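You operate a simulated robot arm through the tools that you are given. There is no shell and no other tool.

Carry out the task below with a simulated robot arm. There is one attempt and no reset: what you move stays moved.

TASK
Pull the stop button up, turn the throttle to 0, switch to forward and tare the reading.

Only the result counts: the job must be done as asked and must still hold three seconds after the hand-in. Knocking over, shifting, dropping, spilling or breaking anything else fails it.

THE ROBOT
A 7-joint arm with a two-finger parallel gripper, fixed in place. Base frame: the origin is at the foot of the arm, x ahead of it, y to its left, z up. Units: m, degrees, N and s.
Its first joint turns from -149.0 to 149.0 degrees. Payload 3.43 kg.
Tool frame: the origin (TCP) lies between the finger pads and is the grasp point; the fingertips stand 0.03 m ahead of it; z points along the fingers, y is the line along which they close. Largest opening 0.094 m; finger width 0.028, thickness 0.01; the body of the gripper, 0.05 by 0.096 m, starts 0.055 m behind the TCP.
Orientation is that of the tool frame in the base frame, as a unit quaternion [w, x, y, z]. With the fingers straight down and closing along the base's y, the tool's x points along the base's -x, its y along +y and its z along -z.

THE INTERFACE
- The arm moves only by the tool move_arm. Its argument "rows" is a list of rows, each an object of numbers (a shift or turn left out is 0, a gripper value left out holds the last): "jaw": the gripper command, from -1 (shut) to 1 (fully open), values between in proportion; "x", "y", "z": the shift along the base's x, y, z in units of 400 mm (1.0 is 400 mm); "wx", "wy", "wz": the turn, a rotation vector about the base's x, y, z in units of 180 degrees (1.0 is 180 degrees). In form: [{"jaw": .., "x": .., "y": .., "z": .., "wx": .., "wy": .., "wz": ..}, ...]. A call has 1 to 20 rows; each row is the pose to reach, as a shift and turn from the pose commanded when the call began. A call with a number of a shift or a turn outside -1 to 1 is refused whole. Each row takes 0.2 s and may step no farther than 0.05 m and 8.6 degrees from the row before; otherwise, or with a gripper value out of range, the whole call is refused. A pose out of reach is approached as far as the arm can. The call stops where the force on the tool passes 40 N (or 10 N more than at its start, if that is more) or the arm is blocked; 0.2 s more then pass. The fingers move at their own pace (about 0.045 m/s each) and stop on an object; they squeeze with about 45 N. The grip force told is the motor's: it shows also when the fingers shut on nothing. Time passes only in rows, and 0.2 s behind the last, so rows that repeat a pose let the fingers close. The reply holds the time, the measured pose of the TCP, the force on the tool along the base axes, the opening and the grip force, in the units named above and with some noise, with the torque about the TCP (base axes, N m) and any sound that the robot's microphone picked up.
- Cameras (640 x 400 px; columns grow to the right, rows downward): "scene" is fixed at [0.4086, -0.495, 1.4911]; the picture's right is [1.00, -0.01, 0.00], its down [-0.00, -0.45, -0.89] and it looks along [0.01, 0.89, -0.45] (base axes); focal length 322 px, centre (320, 200). "wrist" rides on the gripper at [0.076, 0.014, -0.102] in the tool frame; the picture's right is [-0.18, 0.98, 0.00], its down [-0.75, -0.14, -0.64] and it looks along [-0.63, -0.12, 0.77] (tool axes); focal length 243 px, centre (320, 200). There is no depth. A picture from a camera that has moved, and an enlarged one, comes with that camera's place and axes in the base frame and with its lens. The place of the scene camera against the robot may be out by one fixed shift of up to 0.018 m in any direction.
- grab_frame(camera): a new picture of that camera. The clock stands still meanwhile.
- close_up(camera, box): a new picture of the part [left, top, right, bottom] of that camera's present view, enlarged. The clock stands still meanwhile.
- job_done(): hands the job in; it is judged then, once.

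Places have to be worked out from the pictures, the camera data and where the tool is seen. Open the gripper and draw the arm clear of the work before you hand the job in, unless the task says otherwise.

The tools are called after "Call:" by a JSON object that holds its "op" and its "data". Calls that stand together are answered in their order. move_arm: Moves the arm, as the interface text tells. Its arguments: {"type":"object","properties":{"rows":{"type":"array"}},"required":["rows"]} The other tools are called the same way: grab_frame (camera) takes a picture; close_up (camera, box) takes an enlarged picture of a part of a camera's view; job_done () hands the job in.

At the start:

```text
time_s: 0.0
eef_pos: [0.1847, 0.6412, 1.0411]
tool_rot: [0.0, -0.001, 1.0, 0.0]
force: [0.6, -0.5, 0.0]
torque: [-0.01, 0.0, 0.0]
finger_gap: 0.094
grip_force: 0.1
```

scene: 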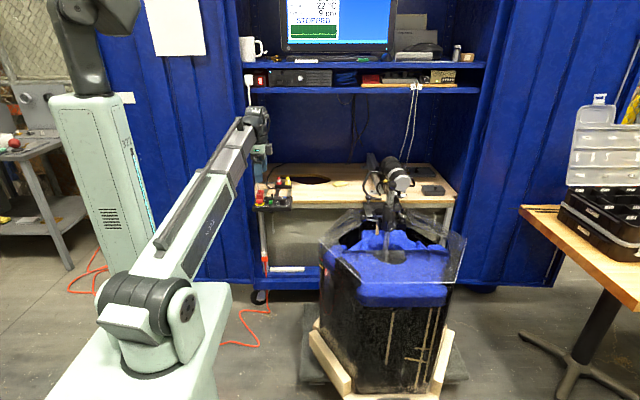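
wrist: 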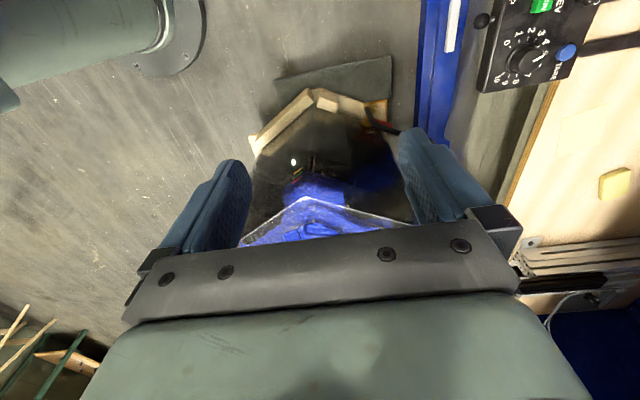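

I'll look at the panel from both cameras first: it is seen at the upper right in the wrist view and left of the bench in the scene view.

Call:
{"op": "close_up", "data": {"camera": "scene", "box": [220, 150, 330, 220]}}

Call:
{"op": "close_up", "data": {"camera": "wrist", "box": [440, 0, 640, 125]}}

Call:
{"op": "close_up", "data": {"camera": "scene", "box": [270, 0, 410, 80]}}

```text
5.71 times, centred on (275, 185) of scene
camera zoom: at [0.4086, -0.495, 1.4911], right [1.0, -0.01, 0.0], down [0.0, -0.45, -0.89], along [0.01, 0.89, -0.45], focal length 1840 px, centre (577, 286)
```

zoom: 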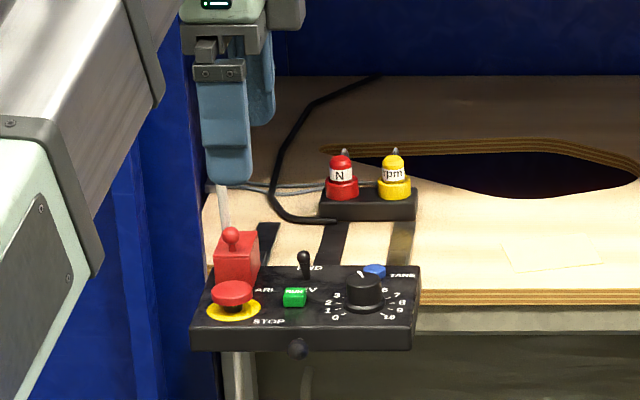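

```text
3.20 times, centred on (540, 62) of wrist
camera zoom: at [0.1078, 0.6554, 1.1441], right [0.18, 0.98, 0.0], down [0.75, -0.14, 0.64], along [0.63, -0.12, -0.77], focal length 776 px, centre (-384, 640)
```

zoom: 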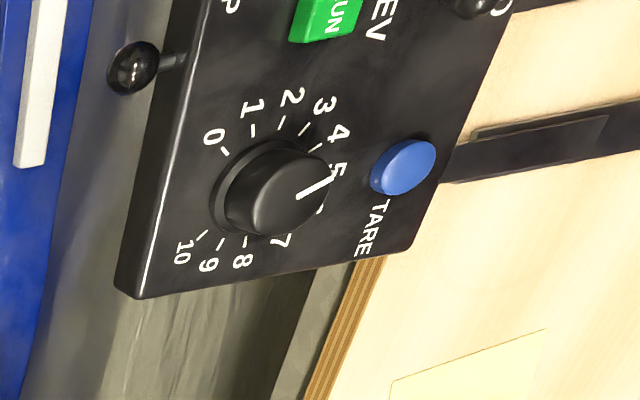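

```text
4.57 times, centred on (340, 40) of scene
camera zoom: at [0.4086, -0.495, 1.4911], right [1.0, -0.01, 0.0], down [0.0, -0.45, -0.89], along [0.01, 0.89, -0.45], focal length 1472 px, centre (229, 931)
```

zoom: 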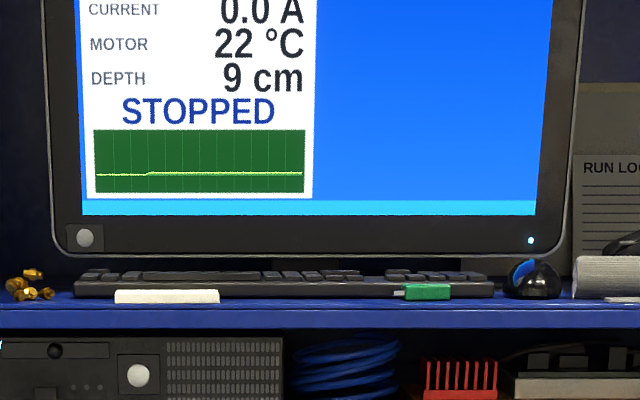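

The panel carries, left to right, a mushroom stop button, a red-covered switch, the FWD/REV lever, a green RUN button, the throttle knob (pointing at about 5.5) and the blue TARE button, roughly at x 0.05–0.25, y 0.9, z 0.78. I move the hand toward it at its present height to see the panel better.

Call:
{"op": "move_arm", "data": {"rows": [{"jaw": 1, "y": 0.1, "x": -0.03}, {"y": 0.2, "x": -0.06}, {"y": 0.3, "x": -0.1}, {"y": 0.3, "x": -0.15}, {"y": 0.3, "x": -0.15}]}}

Call:
{"op": "grab_frame", "data": {"camera": "wrist"}}

Call:
{"op": "grab_frame", "data": {"camera": "scene"}}

```text
time_s: 1.2
eef_pos: [0.1247, 0.7622, 1.0401]
tool_rot: [-0.001, 0.0, 1.0, -0.001]
force: [0.0, 0.1, 0.4]
torque: [0.0, -0.01, 0.0]
finger_gap: 0.094
grip_force: 0.0
```

```text
taken
camera wrist: at [0.0483, 0.776, 1.143], right [0.18, 0.98, 0.0], down [0.75, -0.14, 0.64], along [0.63, -0.12, -0.77], focal length 243 px, centre (320, 200)
```

wrist: 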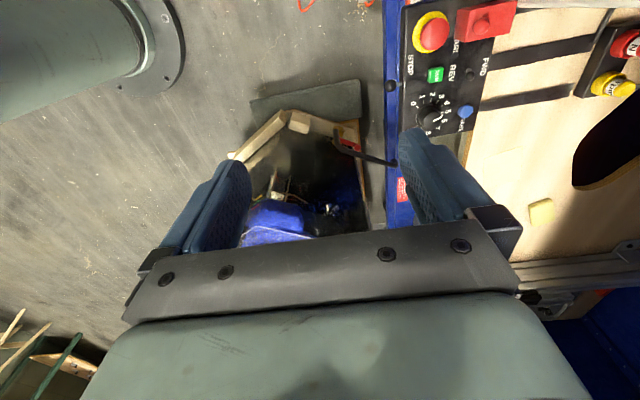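

```text
taken
```

scene: 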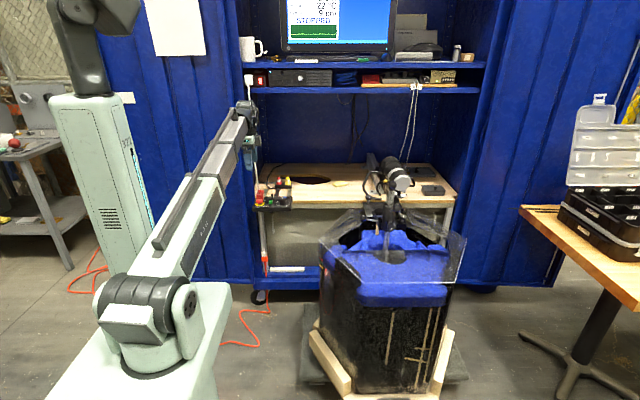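

The panel is now visible in full in the wrist view. I take an enlarged view to locate each control.

Call:
{"op": "close_up", "data": {"camera": "wrist", "box": [380, 0, 540, 150]}}

Call:
{"op": "close_up", "data": {"camera": "scene", "box": [230, 90, 330, 220]}}

```text
2.67 times, centred on (460, 75) of wrist
camera zoom: at [0.0483, 0.776, 1.143], right [0.18, 0.98, 0.0], down [0.75, -0.14, 0.64], along [0.63, -0.12, -0.77], focal length 647 px, centre (-53, 533)
```

zoom: 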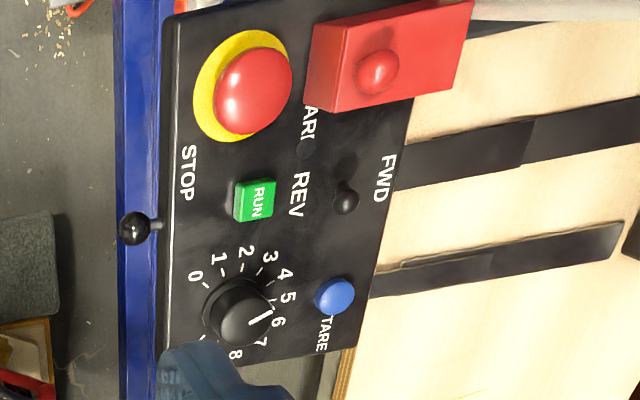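

```text
3.08 times, centred on (280, 155) of scene
camera zoom: at [0.4086, -0.495, 1.4911], right [1.0, -0.01, 0.0], down [0.0, -0.45, -0.89], along [0.01, 0.89, -0.45], focal length 991 px, centre (443, 338)
```

zoom: 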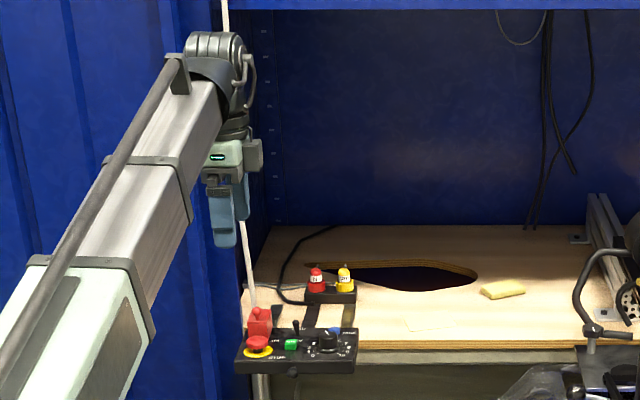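

I move over the panel, keeping the fingertips well above it, for a direct top view from the wrist camera.

Call:
{"op": "move_arm", "data": {"rows": [{"y": 0.1, "x": -0.02, "z": -0.03}, {"y": 0.2, "x": -0.04, "z": -0.06}, {"y": 0.3, "x": -0.05, "z": -0.1}, {"y": 0.3, "x": -0.05, "z": -0.1}, {"y": 0.3, "x": -0.05, "z": -0.1}]}}

Call:
{"op": "grab_frame", "data": {"camera": "wrist"}}

Call:
{"op": "close_up", "data": {"camera": "scene", "box": [230, 90, 330, 220]}}

```text
time_s: 2.4
eef_pos: [0.1059, 0.8817, 1.0018]
tool_rot: [0.0, 0.001, 1.0, 0.0]
force: [0.3, 0.3, -0.2]
torque: [0.0, 0.01, -0.03]
finger_gap: 0.0943
grip_force: 0.1
```

```text
taken
camera wrist: at [0.0298, 0.8951, 1.1044], right [0.18, 0.98, 0.0], down [0.75, -0.14, 0.64], along [0.63, -0.12, -0.77], focal length 243 px, centre (320, 200)
```

wrist: 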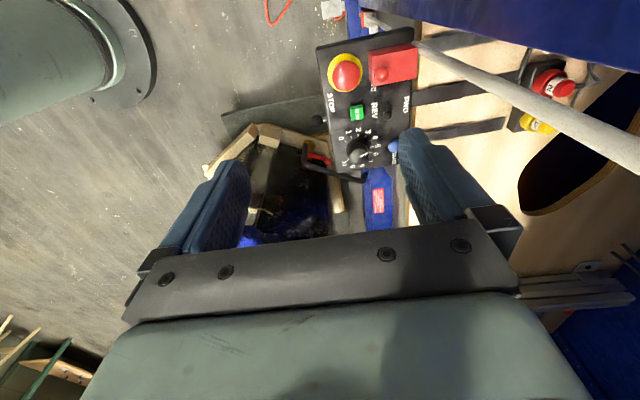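

```text
3.08 times, centred on (280, 155) of scene
camera zoom: at [0.4086, -0.495, 1.4911], right [1.0, -0.01, 0.0], down [0.0, -0.45, -0.89], along [0.01, 0.89, -0.45], focal length 991 px, centre (443, 338)
```

zoom: 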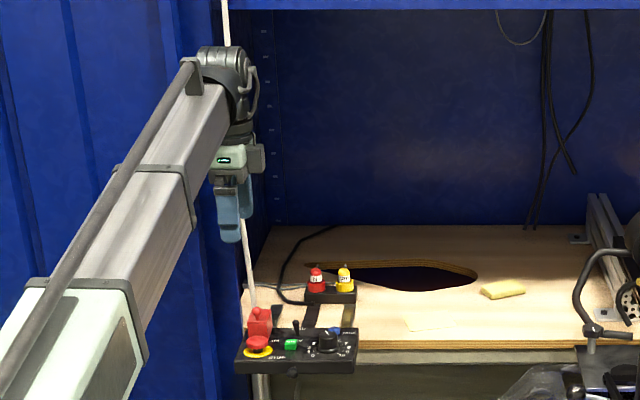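

The wrist view now shows the whole panel, with a white vertical cord/pipe just behind it near the red cover. I enlarge the panel part.

Call:
{"op": "close_up", "data": {"camera": "wrist", "box": [300, 20, 450, 190]}}

Call:
{"op": "close_up", "data": {"camera": "wrist", "box": [340, 90, 420, 170]}}

```text
2.35 times, centred on (375, 105) of wrist
camera zoom: at [0.0298, 0.8951, 1.1044], right [0.18, 0.98, 0.0], down [0.75, -0.14, 0.64], along [0.63, -0.12, -0.77], focal length 571 px, centre (191, 424)
```

zoom: 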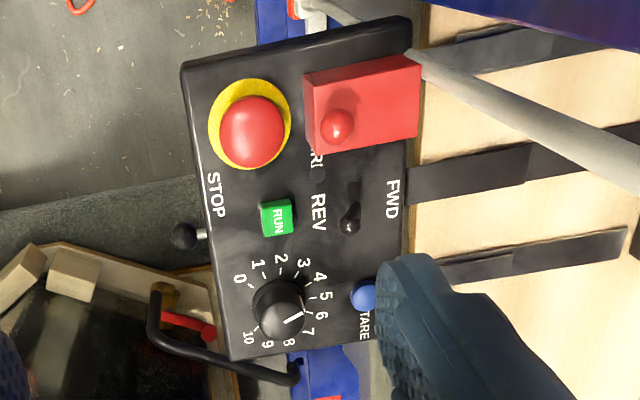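

```text
5.00 times, centred on (380, 130) of wrist
camera zoom: at [0.0298, 0.8951, 1.1044], right [0.18, 0.98, 0.0], down [0.75, -0.14, 0.64], along [0.63, -0.12, -0.77], focal length 1213 px, centre (20, 550)
```

zoom: 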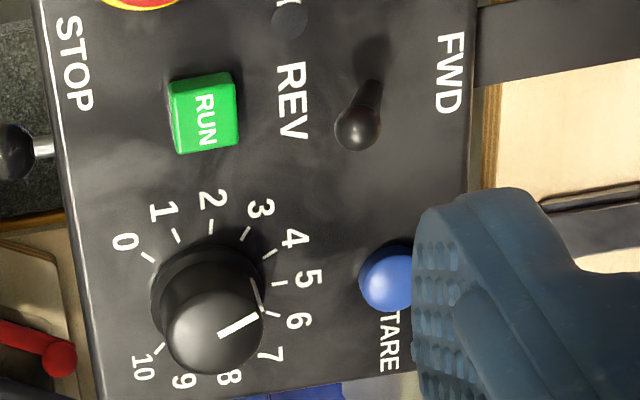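

From the three wrist views I place the controls: stop button top ≈ (0.109, 0.913, 0.773), knob ≈ (0.224, 0.920, top 0.775, pointing near 4.3; 0 at front-left), lever ball ≈ (0.166, 0.963, 0.781) leaning to REV, TARE ≈ (0.222, 0.975, 0.762), panel surface z ≈ 0.748. I turn the tool +90° about z so the fingers close along x (clear of the red box) and come above the stop button.

Call:
{"op": "move_arm", "data": {"rows": [{"jaw": 1, "wz": 0.042}, {"wz": 0.084, "y": 0.01}, {"wz": 0.126, "y": 0.02}, {"wz": 0.168, "y": 0.03}, {"wz": 0.21, "y": 0.04, "z": -0.02}, {"wz": 0.252, "y": 0.05, "z": -0.05}, {"wz": 0.294, "y": 0.06, "z": -0.08}, {"wz": 0.336, "y": 0.07, "z": -0.11}, {"wz": 0.378, "y": 0.08, "z": -0.14, "x": 0.01}, {"wz": 0.42, "y": 0.08, "z": -0.17, "x": 0.01}, {"wz": 0.46, "y": 0.08, "z": -0.2, "x": 0.01}, {"wz": 0.5, "y": 0.08, "z": -0.23, "x": 0.011}, {"wz": 0.5, "y": 0.08, "z": -0.25, "x": 0.011}, {"wz": 0.5, "y": 0.08, "z": -0.25, "x": 0.011}]}}

Call:
{"op": "grab_frame", "data": {"camera": "wrist"}}

Call:
{"op": "close_up", "data": {"camera": "scene", "box": [220, 100, 330, 220]}}

```text
time_s: 5.4
eef_pos: [0.1101, 0.9144, 0.9014]
tool_rot: [0.0, 0.708, -0.706, 0.0]
force: [-0.2, 0.1, 0.8]
torque: [-0.02, -0.01, 0.03]
finger_gap: 0.0941
grip_force: 0.1
```

```text
taken
camera wrist: at [0.0958, 0.8372, 1.0046], right [-0.98, 0.18, 0.0], down [0.14, 0.75, 0.64], along [0.12, 0.63, -0.77], focal length 243 px, centre (320, 200)
```

wrist: 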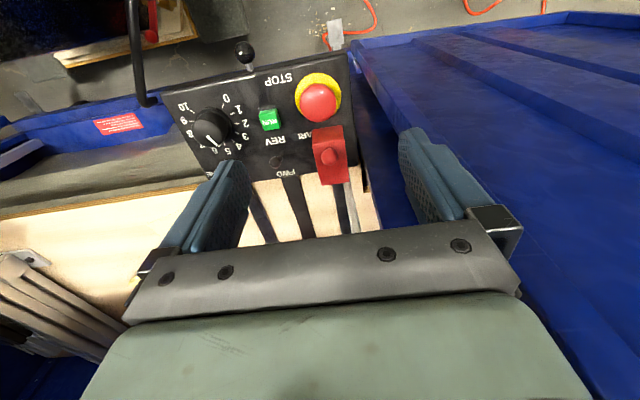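

```text
3.33 times, centred on (275, 160) of scene
camera zoom: at [0.4086, -0.495, 1.4911], right [1.0, -0.01, 0.0], down [0.0, -0.45, -0.89], along [0.01, 0.89, -0.45], focal length 1073 px, centre (470, 333)
```

zoom: 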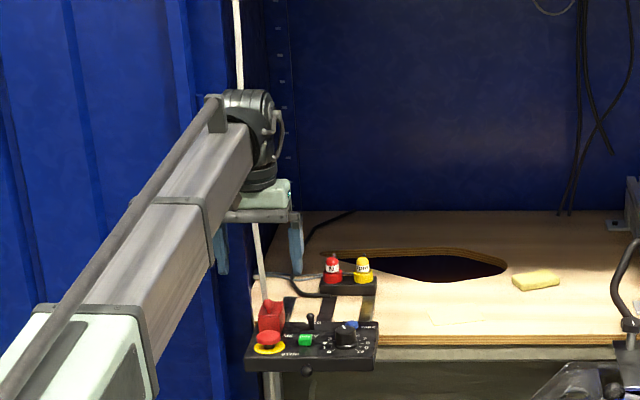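

The pose is reached without contact. I enlarge the panel from this closer viewpoint to refine the positions.

Call:
{"op": "close_up", "data": {"camera": "wrist", "box": [160, 40, 370, 200]}}

Call:
{"op": "close_up", "data": {"camera": "wrist", "box": [280, 60, 370, 200]}}

```text
2.50 times, centred on (265, 120) of wrist
camera zoom: at [0.0958, 0.8372, 1.0046], right [-0.98, 0.18, 0.0], down [0.14, 0.75, 0.64], along [0.12, 0.63, -0.77], focal length 606 px, centre (458, 400)
```

zoom: 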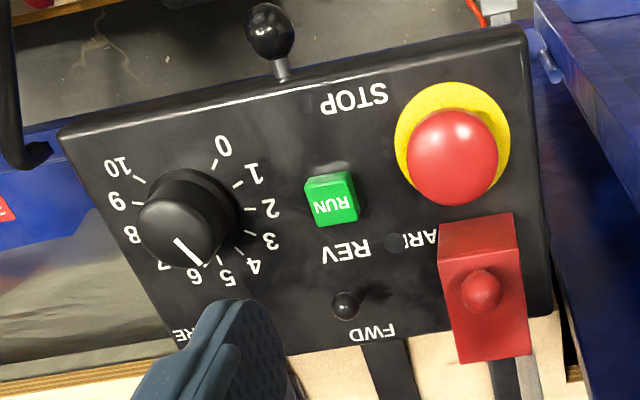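

```text
2.86 times, centred on (325, 130) of wrist
camera zoom: at [0.0958, 0.8372, 1.0046], right [-0.98, 0.18, 0.0], down [0.14, 0.75, 0.64], along [0.12, 0.63, -0.77], focal length 693 px, centre (306, 400)
```

zoom: 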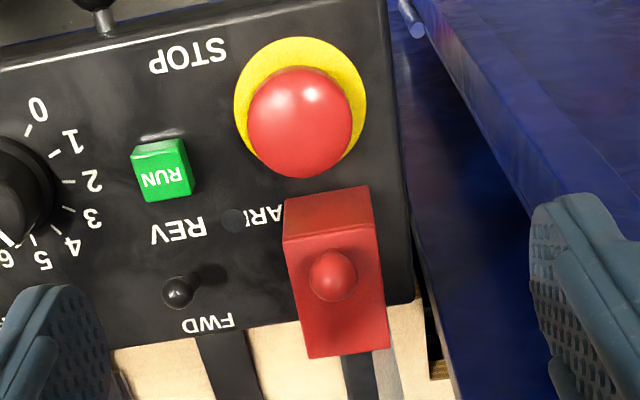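

The stop button is refined to ≈ (0.111, 0.912), head radius ≈ 17 mm. I set the opening to about 50 mm and descend so the fingertips straddle the head just above the panel, not gripping yet.

Call:
{"op": "move_arm", "data": {"rows": [{"jaw": 0.06, "x": 0.004, "y": -0.003, "z": -0.03}, {"x": 0.004, "y": -0.003, "z": -0.06}, {"x": 0.004, "y": -0.003, "z": -0.1}, {"x": 0.004, "y": -0.003, "z": -0.15}, {"x": 0.004, "y": -0.003, "z": -0.2}, {"x": 0.004, "y": -0.003, "z": -0.22}, {"x": 0.004, "y": -0.003, "z": -0.22}]}}

Call:
{"op": "grab_frame", "data": {"camera": "wrist"}}

Call:
{"op": "close_up", "data": {"camera": "scene", "box": [235, 140, 315, 220]}}

```text
time_s: 7.0
eef_pos: [0.1105, 0.9117, 0.8128]
tool_rot: [-0.001, 0.707, -0.707, 0.0]
force: [0.6, 0.0, -0.1]
torque: [-0.03, 0.01, -0.01]
finger_gap: 0.05
grip_force: 0.1
```

```text
taken
camera wrist: at [0.0951, 0.8357, 0.9158], right [-0.98, 0.18, 0.0], down [0.14, 0.75, 0.64], along [0.12, 0.63, -0.77], focal length 243 px, centre (320, 200)
```

wrist: 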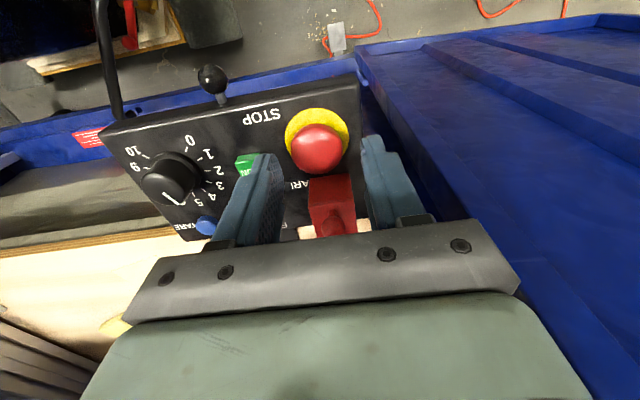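

```text
5.00 times, centred on (275, 180) of scene
camera zoom: at [0.4086, -0.495, 1.4911], right [1.0, -0.01, 0.0], down [0.0, -0.45, -0.89], along [0.01, 0.89, -0.45], focal length 1610 px, centre (545, 300)
```

zoom: 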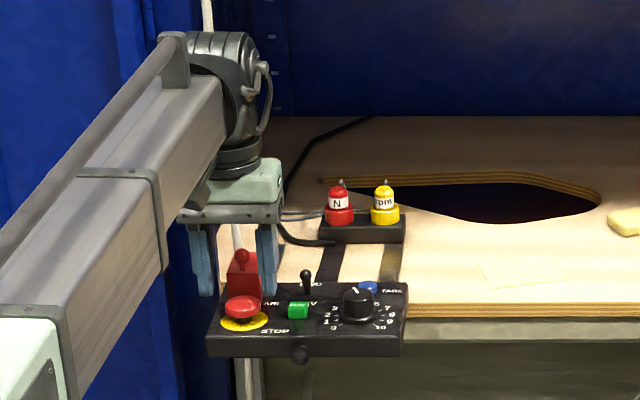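

No contact. I check the alignment of the fingers with the button head in enlarged views before going lower.

Call:
{"op": "close_up", "data": {"camera": "scene", "box": [250, 165, 300, 205]}}

Call:
{"op": "close_up", "data": {"camera": "wrist", "box": [220, 80, 430, 250]}}

```text
10.00 times, centred on (275, 185) of scene
camera zoom: at [0.4086, -0.495, 1.4911], right [1.0, -0.01, 0.0], down [0.0, -0.45, -0.89], along [0.01, 0.89, -0.45], focal length 3220 px, centre (770, 350)
```

zoom: 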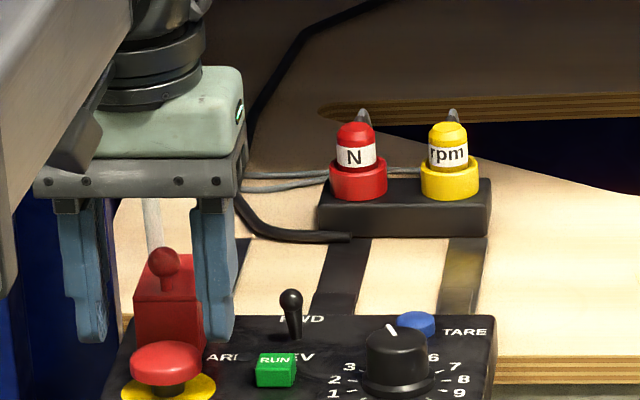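

```text
2.35 times, centred on (325, 165) of wrist
camera zoom: at [0.0951, 0.8357, 0.9158], right [-0.98, 0.18, 0.0], down [0.14, 0.75, 0.64], along [0.12, 0.63, -0.77], focal length 571 px, centre (308, 282)
```

zoom: 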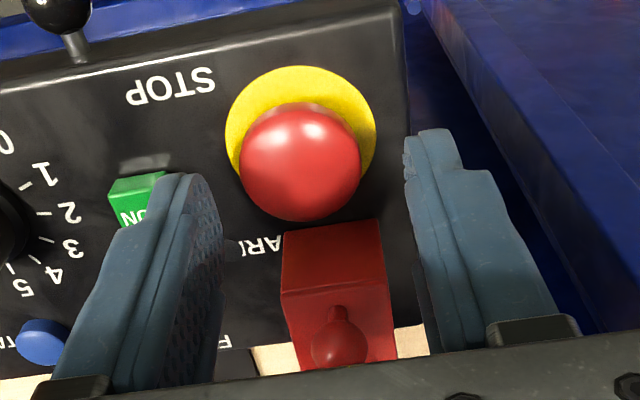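

The views show the button head sits about 4 mm further to +x than the finger midline. I shift +4 mm in x and descend to put the tips just above the panel.

Call:
{"op": "move_arm", "data": {"rows": [{"jaw": 0.06, "x": 0.01}, {"x": 0.01, "z": -0.02}, {"x": 0.01, "z": -0.04}, {"x": 0.01, "z": -0.055}, {"x": 0.01, "z": -0.065}, {"x": 0.01, "z": -0.065}]}}

Call:
{"op": "close_up", "data": {"camera": "scene", "box": [250, 165, 300, 205]}}

Call:
{"op": "close_up", "data": {"camera": "wrist", "box": [220, 80, 430, 250]}}

```text
time_s: 8.4
eef_pos: [0.1141, 0.913, 0.788]
tool_rot: [-0.001, 0.707, -0.707, 0.0]
force: [0.1, 0.3, 0.4]
torque: [-0.01, 0.01, 0.0]
finger_gap: 0.0498
grip_force: 0.0
```

```text
10.00 times, centred on (275, 185) of scene
camera zoom: at [0.4086, -0.495, 1.4911], right [1.0, -0.01, 0.0], down [0.0, -0.45, -0.89], along [0.01, 0.89, -0.45], focal length 3220 px, centre (770, 350)
```

zoom: 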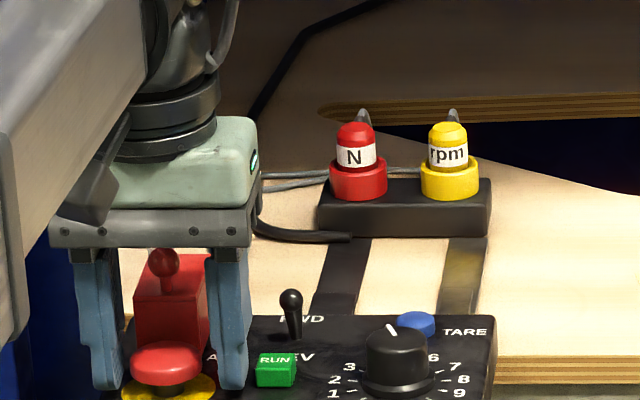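

```text
2.35 times, centred on (325, 165) of wrist
camera zoom: at [0.1, 0.8361, 0.8898], right [-0.98, 0.18, 0.0], down [0.14, 0.75, 0.64], along [0.12, 0.63, -0.77], focal length 571 px, centre (308, 282)
```

zoom: 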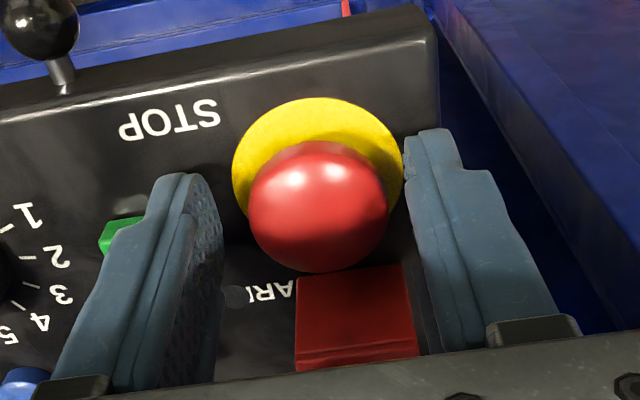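

Fingers are now centred on the head and level with its underside. I go down 3 mm more and close the grip.

Call:
{"op": "move_arm", "data": {"rows": [{"jaw": 0.06, "z": -0.007}, {"jaw": -1, "z": -0.007}, {"z": -0.007}, {"z": -0.007}, {"z": -0.007}, {"z": -0.007}]}}

Call:
{"op": "close_up", "data": {"camera": "scene", "box": [250, 165, 300, 205]}}

```text
time_s: 9.8
eef_pos: [0.1117, 0.9118, 0.7836]
tool_rot: [0.001, 0.708, -0.706, -0.002]
force: [-25.0, -0.8, -2.4]
torque: [-0.03, 0.17, 0.06]
finger_gap: 0.0339
grip_force: 45.0
```

```text
10.00 times, centred on (275, 185) of scene
camera zoom: at [0.4086, -0.495, 1.4911], right [1.0, -0.01, 0.0], down [0.0, -0.45, -0.89], along [0.01, 0.89, -0.45], focal length 3220 px, centre (770, 350)
```

zoom: 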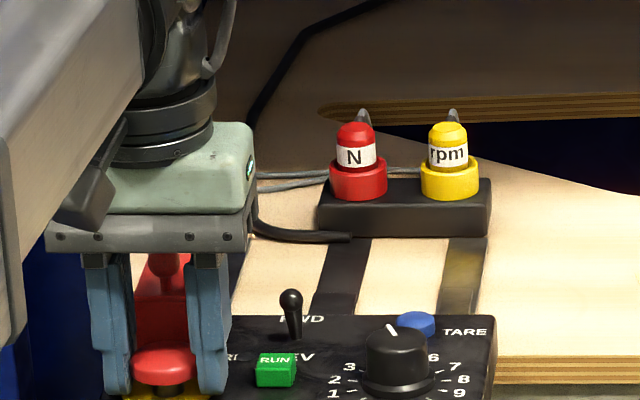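

The grip holds the head (gap 33.9 mm), with −25 N sideways because the command was 3 mm too far in x. I relieve that and then pull up slowly.

Call:
{"op": "move_arm", "data": {"rows": [{"jaw": -1, "x": -0.004}, {"x": -0.0075}, {"x": -0.0075}, {"x": -0.0075, "z": 0.005}, {"x": -0.0075, "z": 0.01}, {"x": -0.0075, "z": 0.015}, {"x": -0.0075, "z": 0.02}, {"x": -0.0075, "z": 0.025}, {"x": -0.0075, "z": 0.03}, {"x": -0.0075, "z": 0.03}]}}

Call:
{"op": "close_up", "data": {"camera": "scene", "box": [250, 165, 300, 205]}}

Call:
{"op": "close_up", "data": {"camera": "wrist", "box": [220, 80, 430, 250]}}

```text
time_s: 11.7
eef_pos: [0.112, 0.9137, 0.7911]
tool_rot: [0.001, 0.707, -0.707, 0.001]
force: [0.4, 4.7, -12.9]
torque: [-0.09, 0.02, -0.03]
finger_gap: 0.0343
grip_force: 45.5
stopped in row 9: the force on the tool passed its limit at 43 N (the readings are from after the stop); the commanded pose is now the measured one
```

```text
10.00 times, centred on (275, 185) of scene
camera zoom: at [0.4086, -0.495, 1.4911], right [1.0, -0.01, 0.0], down [0.0, -0.45, -0.89], along [0.01, 0.89, -0.45], focal length 3220 px, centre (770, 350)
```

zoom: 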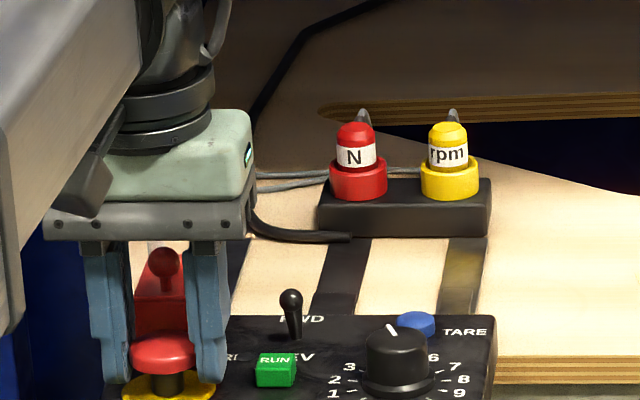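

```text
2.35 times, centred on (325, 165) of wrist
camera zoom: at [0.0976, 0.8362, 0.8937], right [-0.98, 0.18, 0.0], down [0.14, 0.76, 0.64], along [0.12, 0.63, -0.77], focal length 571 px, centre (308, 282)
```

zoom: 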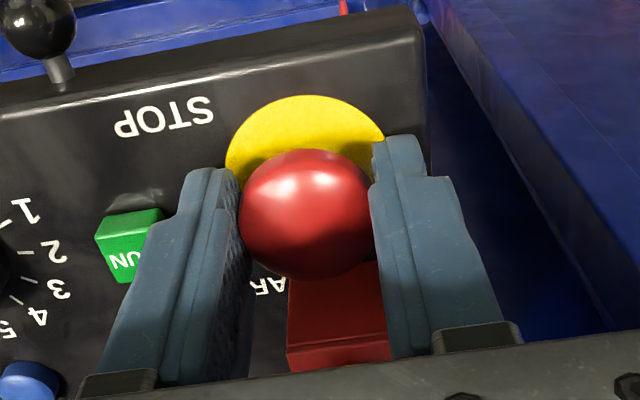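

The head rose with the fingers by roughly 6–7 mm and then met resistance (43 N). I open the fingers to see whether the button stays up.

Call:
{"op": "move_arm", "data": {"rows": [{"jaw": 0.06}, {"jaw": 0.06}, {"jaw": 0.06}]}}

Call:
{"op": "close_up", "data": {"camera": "scene", "box": [250, 165, 300, 205]}}

Call:
{"op": "close_up", "data": {"camera": "wrist", "box": [220, 80, 430, 250]}}

Call:
{"op": "close_up", "data": {"camera": "scene", "box": [270, 0, 410, 80]}}

```text
time_s: 12.5
eef_pos: [0.1109, 0.9117, 0.792]
tool_rot: [-0.001, -0.707, 0.707, -0.001]
force: [0.1, 0.0, 0.4]
torque: [-0.02, -0.01, 0.04]
finger_gap: 0.0496
grip_force: 0.1
```

```text
10.00 times, centred on (275, 185) of scene
camera zoom: at [0.4086, -0.495, 1.4911], right [1.0, -0.01, 0.0], down [0.0, -0.45, -0.89], along [0.01, 0.89, -0.45], focal length 3220 px, centre (770, 350)
```

zoom: 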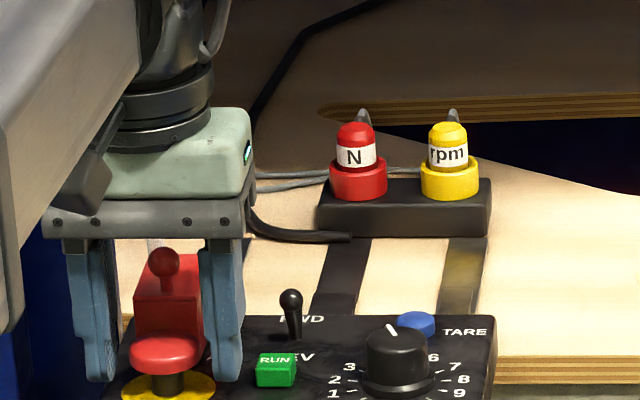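

```text
2.35 times, centred on (325, 165) of wrist
camera zoom: at [0.0975, 0.8353, 0.8952], right [-0.98, 0.18, 0.0], down [0.14, 0.76, 0.64], along [0.12, 0.63, -0.77], focal length 571 px, centre (308, 282)
```

zoom: 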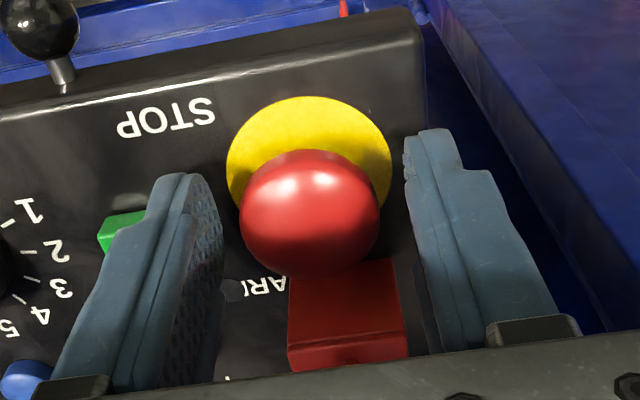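

```text
4.57 times, centred on (340, 40) of scene
camera zoom: at [0.4086, -0.495, 1.4911], right [1.0, -0.01, 0.0], down [0.0, -0.45, -0.89], along [0.01, 0.89, -0.45], focal length 1472 px, centre (229, 931)
```

zoom: 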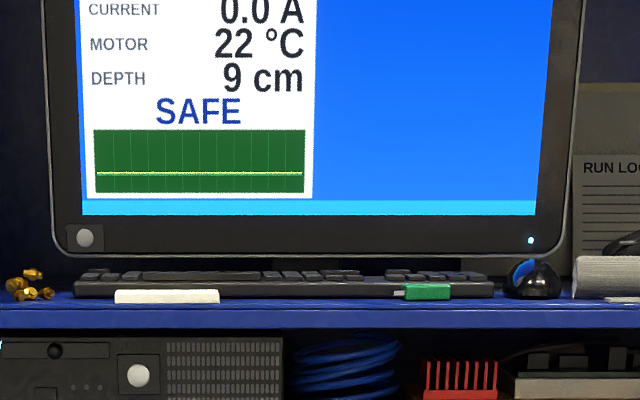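

The display changed from STOPPED to SAFE and the button stays up, so that part is done. Next I rise, go above the throttle knob (≈ (0.2275, 0.920)) and turn the tool to about −20°, leaving room for a ~115° counter-clockwise turn (pointer reads ≈ 4.25, 27° per unit).

Call:
{"op": "move_arm", "data": {"rows": [{"jaw": 0.06, "z": 0.08}, {"z": 0.17}, {"z": 0.17, "x": 0.1, "wz": -0.047}, {"z": 0.17, "x": 0.2, "y": 0.01, "wz": -0.094}, {"z": 0.17, "x": 0.29, "y": 0.02, "wz": -0.141}, {"z": 0.17, "x": 0.29, "y": 0.02, "wz": -0.188}, {"z": 0.17, "x": 0.29, "y": 0.02, "wz": -0.235}, {"z": 0.17, "x": 0.29, "y": 0.02, "wz": -0.282}, {"z": 0.17, "x": 0.29, "y": 0.02, "wz": -0.329}, {"z": 0.17, "x": 0.29, "y": 0.02, "wz": -0.376}, {"z": 0.17, "x": 0.29, "y": 0.02, "wz": -0.423}, {"z": 0.17, "x": 0.29, "y": 0.02, "wz": -0.47}, {"z": 0.17, "x": 0.29, "y": 0.02, "wz": -0.517}, {"z": 0.17, "x": 0.29, "y": 0.02, "wz": -0.564}, {"z": 0.17, "x": 0.29, "y": 0.02, "wz": -0.611}, {"z": 0.17, "x": 0.29, "y": 0.02, "wz": -0.611}]}}

Call:
{"op": "close_up", "data": {"camera": "scene", "box": [250, 155, 310, 205]}}

Call:
{"op": "grab_frame", "data": {"camera": "wrist"}}

```text
time_s: 15.9
eef_pos: [0.2273, 0.9203, 0.8595]
tool_rot: [-0.001, 0.173, 0.985, 0.001]
force: [-0.6, 0.4, -1.3]
torque: [-0.01, 0.0, 0.05]
finger_gap: 0.0497
grip_force: 0.1
```

```text
8.00 times, centred on (280, 180) of scene
camera zoom: at [0.4086, -0.495, 1.4911], right [1.0, -0.01, 0.0], down [0.0, -0.45, -0.89], along [0.01, 0.89, -0.45], focal length 2576 px, centre (640, 360)
```

zoom: 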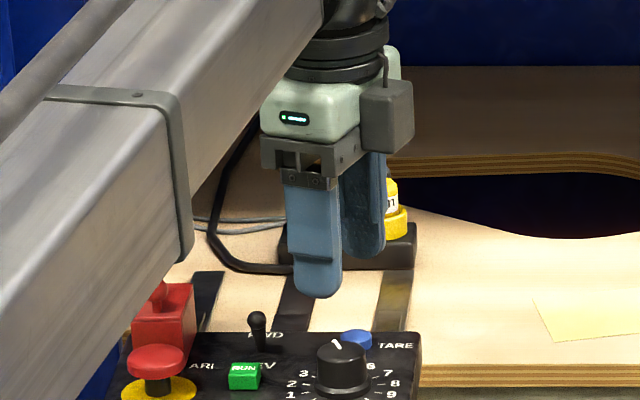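

```text
taken
camera wrist: at [0.1616, 0.9582, 0.9631], right [0.51, 0.86, 0.0], down [0.66, -0.39, 0.64], along [0.55, -0.33, -0.77], focal length 243 px, centre (320, 200)
```

wrist: 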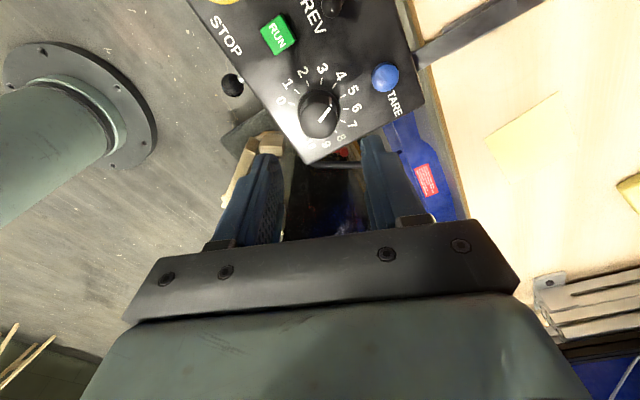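

The hand is above the knob at about −20°. I enlarge the wrist view to check that the knob lies on the tool axis.

Call:
{"op": "close_up", "data": {"camera": "wrist", "box": [240, 50, 420, 180]}}

```text
3.08 times, centred on (330, 115) of wrist
camera zoom: at [0.1616, 0.9582, 0.9631], right [0.51, 0.86, 0.0], down [0.66, -0.39, 0.64], along [0.55, -0.33, -0.77], focal length 746 px, centre (289, 462)
```

zoom: 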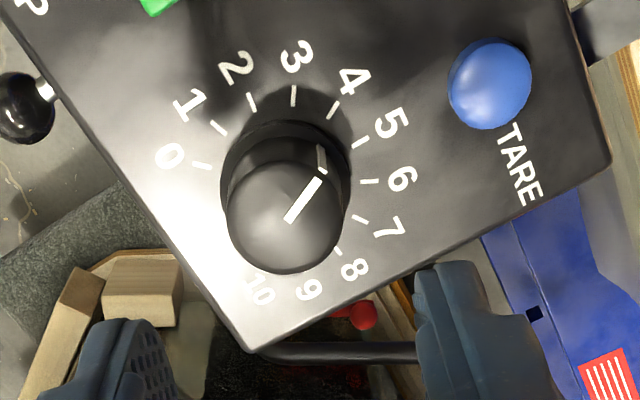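

The knob centre works out at ≈ (0.2275, 0.919) with its top near z 0.771, pointer at ≈ 4.1. I descend around it with the tips at ≈ 0.756, then grip.

Call:
{"op": "move_arm", "data": {"rows": [{"jaw": 0.06, "y": -0.003, "z": -0.05}, {"y": -0.003, "z": -0.1}, {"y": -0.003, "z": -0.14}, {"y": -0.003, "z": -0.165}, {"y": -0.003, "z": -0.18}, {"y": -0.003, "z": -0.18}]}}

Call:
{"op": "close_up", "data": {"camera": "scene", "box": [250, 165, 310, 215]}}

Call:
{"op": "close_up", "data": {"camera": "wrist", "box": [200, 50, 440, 240]}}

```text
time_s: 17.3
eef_pos: [0.2276, 0.9182, 0.7878]
tool_rot: [-0.002, 0.173, 0.985, 0.001]
force: [0.3, -0.1, 0.6]
torque: [-0.01, -0.01, 0.01]
finger_gap: 0.0496
grip_force: 0.0
```

```text
8.00 times, centred on (280, 190) of scene
camera zoom: at [0.4086, -0.495, 1.4911], right [1.0, -0.01, 0.0], down [0.0, -0.45, -0.89], along [0.01, 0.89, -0.45], focal length 2576 px, centre (640, 280)
```

zoom: 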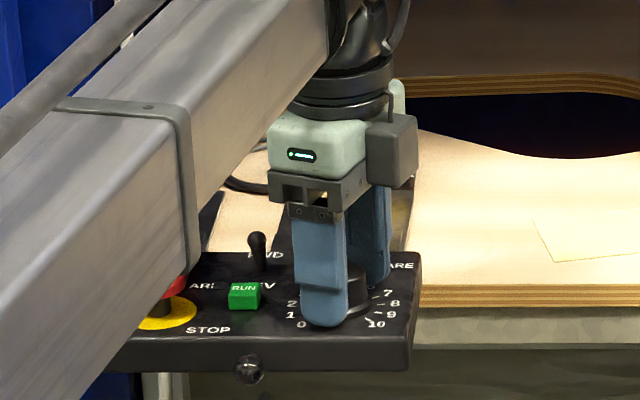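

```text
2.11 times, centred on (320, 145) of wrist
camera zoom: at [0.1614, 0.9566, 0.8912], right [0.51, 0.86, 0.0], down [0.66, -0.39, 0.64], along [0.55, -0.33, -0.77], focal length 511 px, centre (320, 316)
```

zoom: 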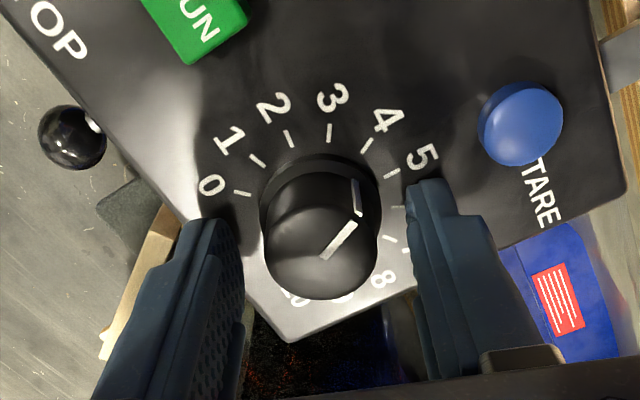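

Fingers straddle the knob, centred. I close on it and start the counter-clockwise turn with a first ~40°.

Call:
{"op": "move_arm", "data": {"rows": [{"jaw": -1}, {"jaw": -1}, {"jaw": -1}, {"jaw": -1}]}}

Call:
{"op": "close_up", "data": {"camera": "wrist", "box": [200, 50, 440, 240]}}

```text
time_s: 18.3
eef_pos: [0.2279, 0.9194, 0.7872]
tool_rot: [-0.002, 0.174, 0.985, 0.002]
force: [2.7, 8.1, -1.2]
torque: [0.29, -0.07, -0.02]
finger_gap: 0.0345
grip_force: 45.4
```

```text
2.11 times, centred on (320, 145) of wrist
camera zoom: at [0.1616, 0.9572, 0.8913], right [0.51, 0.86, 0.0], down [0.66, -0.39, 0.64], along [0.55, -0.32, -0.77], focal length 511 px, centre (320, 316)
```

zoom: 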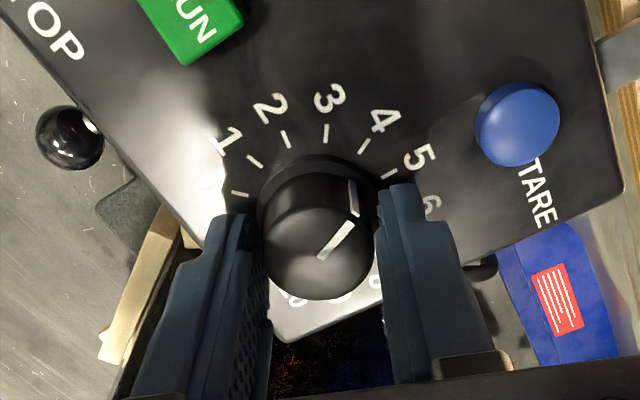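

Gripped (34.5 mm). Now turning counter-clockwise in 8.5° steps, first about 42°.

Call:
{"op": "move_arm", "data": {"rows": [{"jaw": -1, "y": 0.002, "wz": 0.02}, {"y": 0.002, "wz": 0.06}, {"y": 0.002, "wz": 0.1}, {"y": 0.002, "wz": 0.14}, {"y": 0.002, "wz": 0.18}, {"y": 0.002, "wz": 0.22}, {"y": 0.002, "wz": 0.235}, {"y": 0.002, "wz": 0.235}]}}

Call:
{"op": "close_up", "data": {"camera": "wrist", "box": [200, 50, 440, 240]}}

Call:
{"op": "close_up", "data": {"camera": "scene", "box": [250, 165, 310, 215]}}

```text
time_s: 20.1
eef_pos: [0.2291, 0.92, 0.7873]
tool_rot: [-0.001, -0.194, 0.981, 0.002]
force: [6.4, 24.0, 9.2]
torque: [0.06, 0.31, -0.08]
finger_gap: 0.0344
grip_force: 44.7
```

```text
2.11 times, centred on (320, 145) of wrist
camera zoom: at [0.1524, 0.9043, 0.8912], right [-0.2, 0.98, 0.0], down [0.75, 0.16, 0.64], along [0.63, 0.13, -0.77], focal length 511 px, centre (320, 316)
```

zoom: 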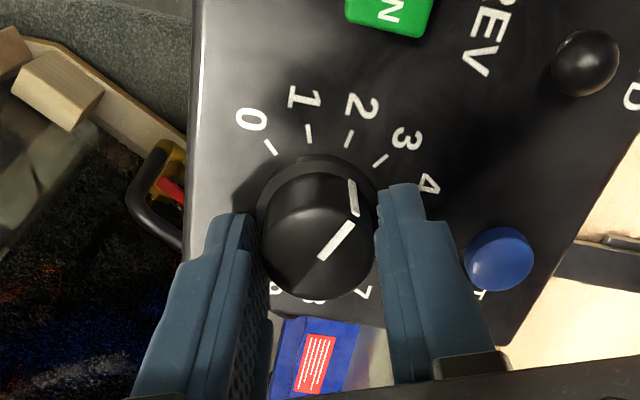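

```text
8.00 times, centred on (280, 190) of scene
camera zoom: at [0.4086, -0.495, 1.4911], right [1.0, -0.01, 0.0], down [0.0, -0.45, -0.89], along [0.01, 0.89, -0.45], focal length 2576 px, centre (640, 280)
```

zoom: 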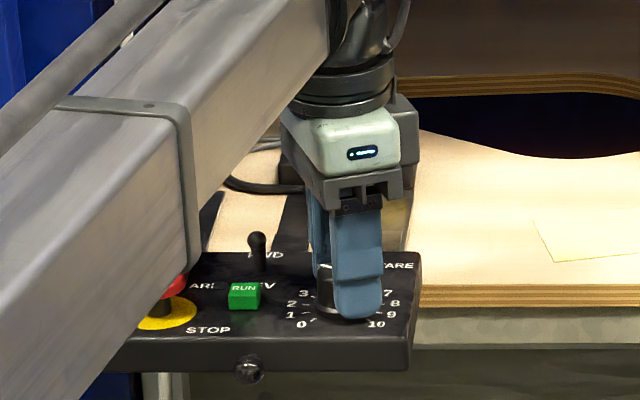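

The knob turns with the fingers (pointer near 2.5 now), with some side load in +y; I shift about 2 mm to relieve it and continue another ~54°.

Call:
{"op": "move_arm", "data": {"rows": [{"jaw": -1, "y": 0.004, "x": 0.001}, {"y": 0.005, "x": 0.001, "wz": 0.04}, {"y": 0.005, "x": 0.001, "wz": 0.08}, {"y": 0.005, "x": 0.001, "wz": 0.12}, {"y": 0.005, "x": 0.001, "wz": 0.16}, {"y": 0.005, "x": 0.001, "wz": 0.2}, {"y": 0.005, "x": 0.001, "wz": 0.24}, {"y": 0.005, "x": 0.001, "wz": 0.28}, {"y": 0.005, "x": 0.001, "wz": 0.3}, {"y": 0.005, "x": 0.001, "wz": 0.3}]}}

Call:
{"op": "close_up", "data": {"camera": "wrist", "box": [200, 50, 440, 240]}}

Call:
{"op": "close_up", "data": {"camera": "scene", "box": [250, 165, 310, 215]}}

```text
time_s: 22.3
eef_pos: [0.2263, 0.9227, 0.7882]
tool_rot: [-0.001, -0.619, 0.785, 0.001]
force: [-15.9, 28.4, 19.5]
torque: [0.16, 0.57, -0.11]
finger_gap: 0.0341
grip_force: 44.7
```

```text
2.11 times, centred on (320, 145) of wrist
camera zoom: at [0.1943, 0.8514, 0.891], right [-0.91, 0.41, 0.0], down [0.32, 0.7, 0.64], along [0.26, 0.59, -0.77], focal length 511 px, centre (320, 316)
```

zoom: 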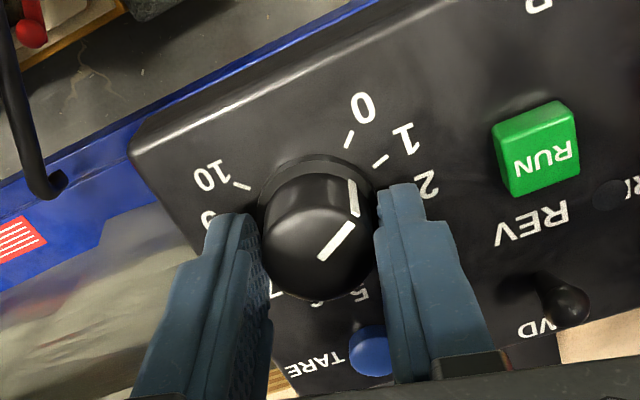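

```text
8.00 times, centred on (280, 190) of scene
camera zoom: at [0.4086, -0.495, 1.4911], right [1.0, -0.01, 0.0], down [0.0, -0.45, -0.89], along [0.01, 0.89, -0.45], focal length 2576 px, centre (640, 280)
```

zoom: 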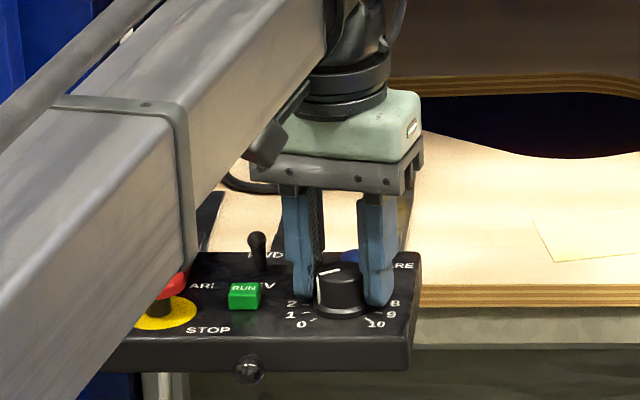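

Pointer is now at ≈ 0.6, leaving ~17°. I relieve the side load and turn another 15°, then measure again.

Call:
{"op": "move_arm", "data": {"rows": [{"jaw": -1, "x": -0.003, "y": 0.005, "z": 0.003}, {"x": -0.003, "y": 0.005, "z": 0.003, "wz": 0.04}, {"x": -0.003, "y": 0.005, "z": 0.003, "wz": 0.08}, {"x": -0.003, "y": 0.005, "z": 0.003, "wz": 0.085}, {"x": -0.003, "y": 0.005, "z": 0.003, "wz": 0.085}]}}

Call:
{"op": "close_up", "data": {"camera": "wrist", "box": [200, 50, 440, 240]}}

Call:
{"op": "close_up", "data": {"camera": "scene", "box": [250, 165, 310, 215]}}

```text
time_s: 23.5
eef_pos: [0.2245, 0.9232, 0.7888]
tool_rot: [0.002, 0.717, -0.697, 0.0]
force: [-23.2, 5.4, -6.0]
torque: [1.14, 0.46, -0.49]
finger_gap: 0.0341
grip_force: 44.8
```

```text
2.11 times, centred on (320, 145) of wrist
camera zoom: at [0.2133, 0.8466, 0.8915], right [-0.99, 0.16, 0.0], down [0.12, 0.76, 0.64], along [0.1, 0.63, -0.77], focal length 511 px, centre (320, 316)
```

zoom: 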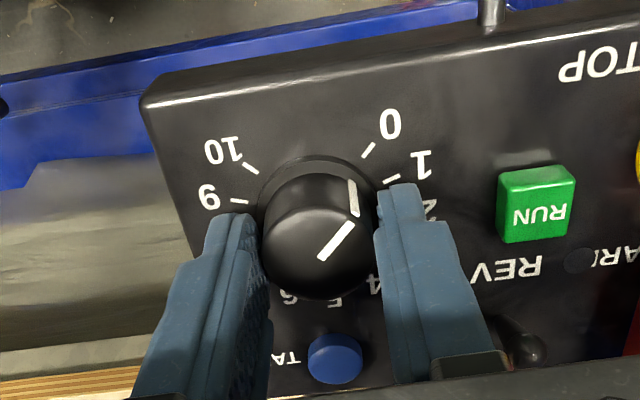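

```text
8.00 times, centred on (280, 190) of scene
camera zoom: at [0.4086, -0.495, 1.4911], right [1.0, -0.01, 0.0], down [0.0, -0.45, -0.89], along [0.01, 0.89, -0.45], focal length 2576 px, centre (640, 280)
```

zoom: 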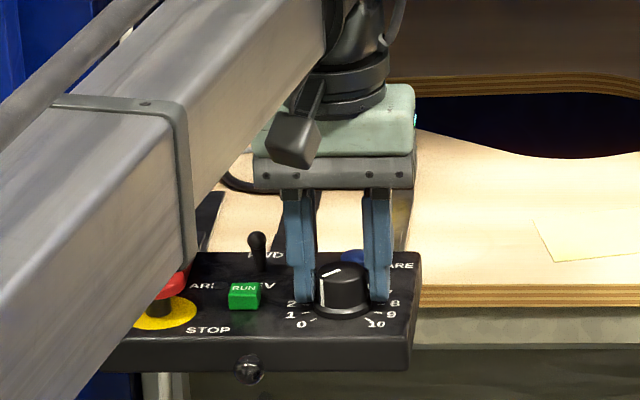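

Pointer direction now computes to ≈134° against 135° for the 0 tick, and the twisting torque has risen (−0.49 N·m), suggesting the end stop. I add a small extra 3.5° to seat it and check the torque.

Call:
{"op": "move_arm", "data": {"rows": [{"jaw": -1, "x": -0.003, "wz": 0.01}, {"x": -0.003, "wz": 0.02}, {"x": -0.003, "wz": 0.02}]}}

Call:
{"op": "close_up", "data": {"camera": "wrist", "box": [200, 50, 440, 240]}}

```text
time_s: 24.3
eef_pos: [0.2244, 0.9227, 0.7886]
tool_rot: [0.002, 0.739, -0.674, 0.001]
force: [-19.4, 4.1, -10.3]
torque: [0.1, 0.44, -0.96]
finger_gap: 0.0345
grip_force: 44.3
```

```text
2.11 times, centred on (320, 145) of wrist
camera zoom: at [0.2175, 0.8462, 0.8919], right [-1.0, 0.09, 0.0], down [0.07, 0.77, 0.64], along [0.06, 0.64, -0.77], focal length 511 px, centre (320, 316)
```

zoom: 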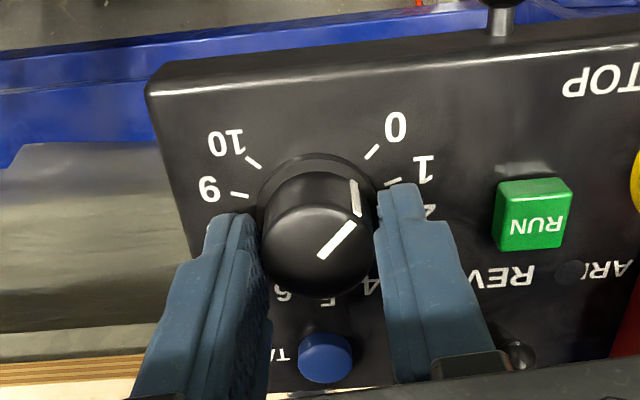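

Torque reached −0.96 N·m while the knob no longer follows, so it is at its 0 stop. I release and rise, then check the pointer.

Call:
{"op": "move_arm", "data": {"rows": [{"jaw": 0.06}, {"jaw": 0.06}, {"jaw": 0.06}, {"z": 0.03}, {"z": 0.08}, {"z": 0.15}, {"z": 0.2}, {"z": 0.2}]}}

Call:
{"op": "close_up", "data": {"camera": "wrist", "box": [160, 0, 480, 240]}}

Call:
{"op": "close_up", "data": {"camera": "scene", "box": [250, 165, 310, 215]}}

Call:
{"op": "close_up", "data": {"camera": "scene", "box": [270, 0, 410, 80]}}

```text
time_s: 26.1
eef_pos: [0.2261, 0.9225, 0.869]
tool_rot: [0.001, 0.738, -0.674, 0.003]
force: [-0.3, -0.7, 0.7]
torque: [0.03, -0.01, -0.01]
finger_gap: 0.0498
grip_force: 0.1
```

```text
1.67 times, centred on (320, 120) of wrist
camera zoom: at [0.2178, 0.8456, 0.9719], right [-1.0, 0.09, 0.0], down [0.07, 0.77, 0.64], along [0.06, 0.64, -0.77], focal length 404 px, centre (320, 333)
```

zoom: 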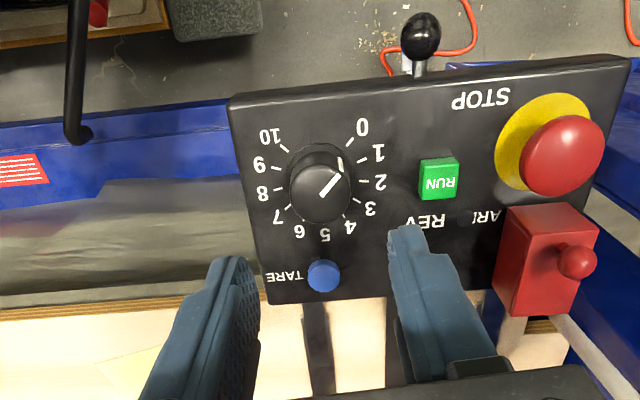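

```text
8.00 times, centred on (280, 190) of scene
camera zoom: at [0.4086, -0.495, 1.4911], right [1.0, -0.01, 0.0], down [0.0, -0.45, -0.89], along [0.01, 0.89, -0.45], focal length 2576 px, centre (640, 280)
```

zoom: 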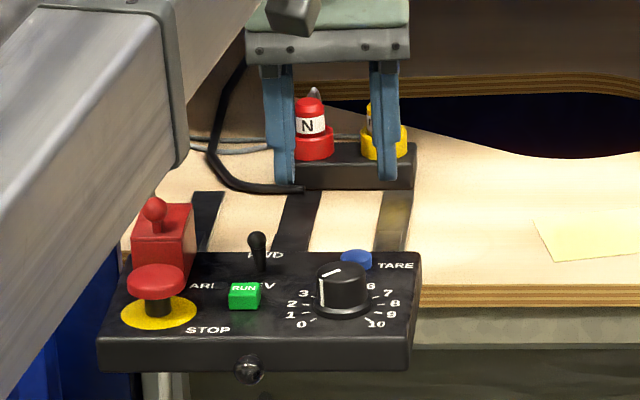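

```text
4.57 times, centred on (340, 40) of scene
camera zoom: at [0.4086, -0.495, 1.4911], right [1.0, -0.01, 0.0], down [0.0, -0.45, -0.89], along [0.01, 0.89, -0.45], focal length 1472 px, centre (229, 931)
```

zoom: 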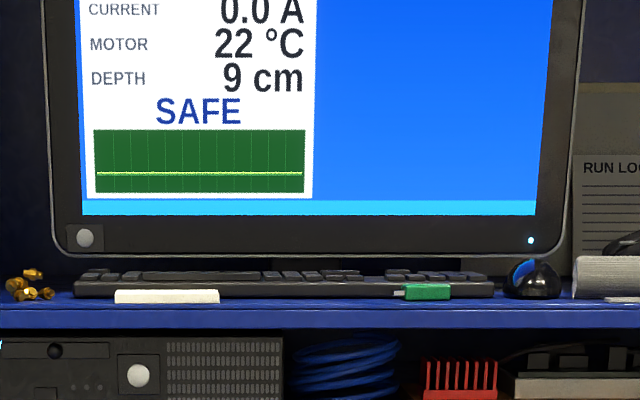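

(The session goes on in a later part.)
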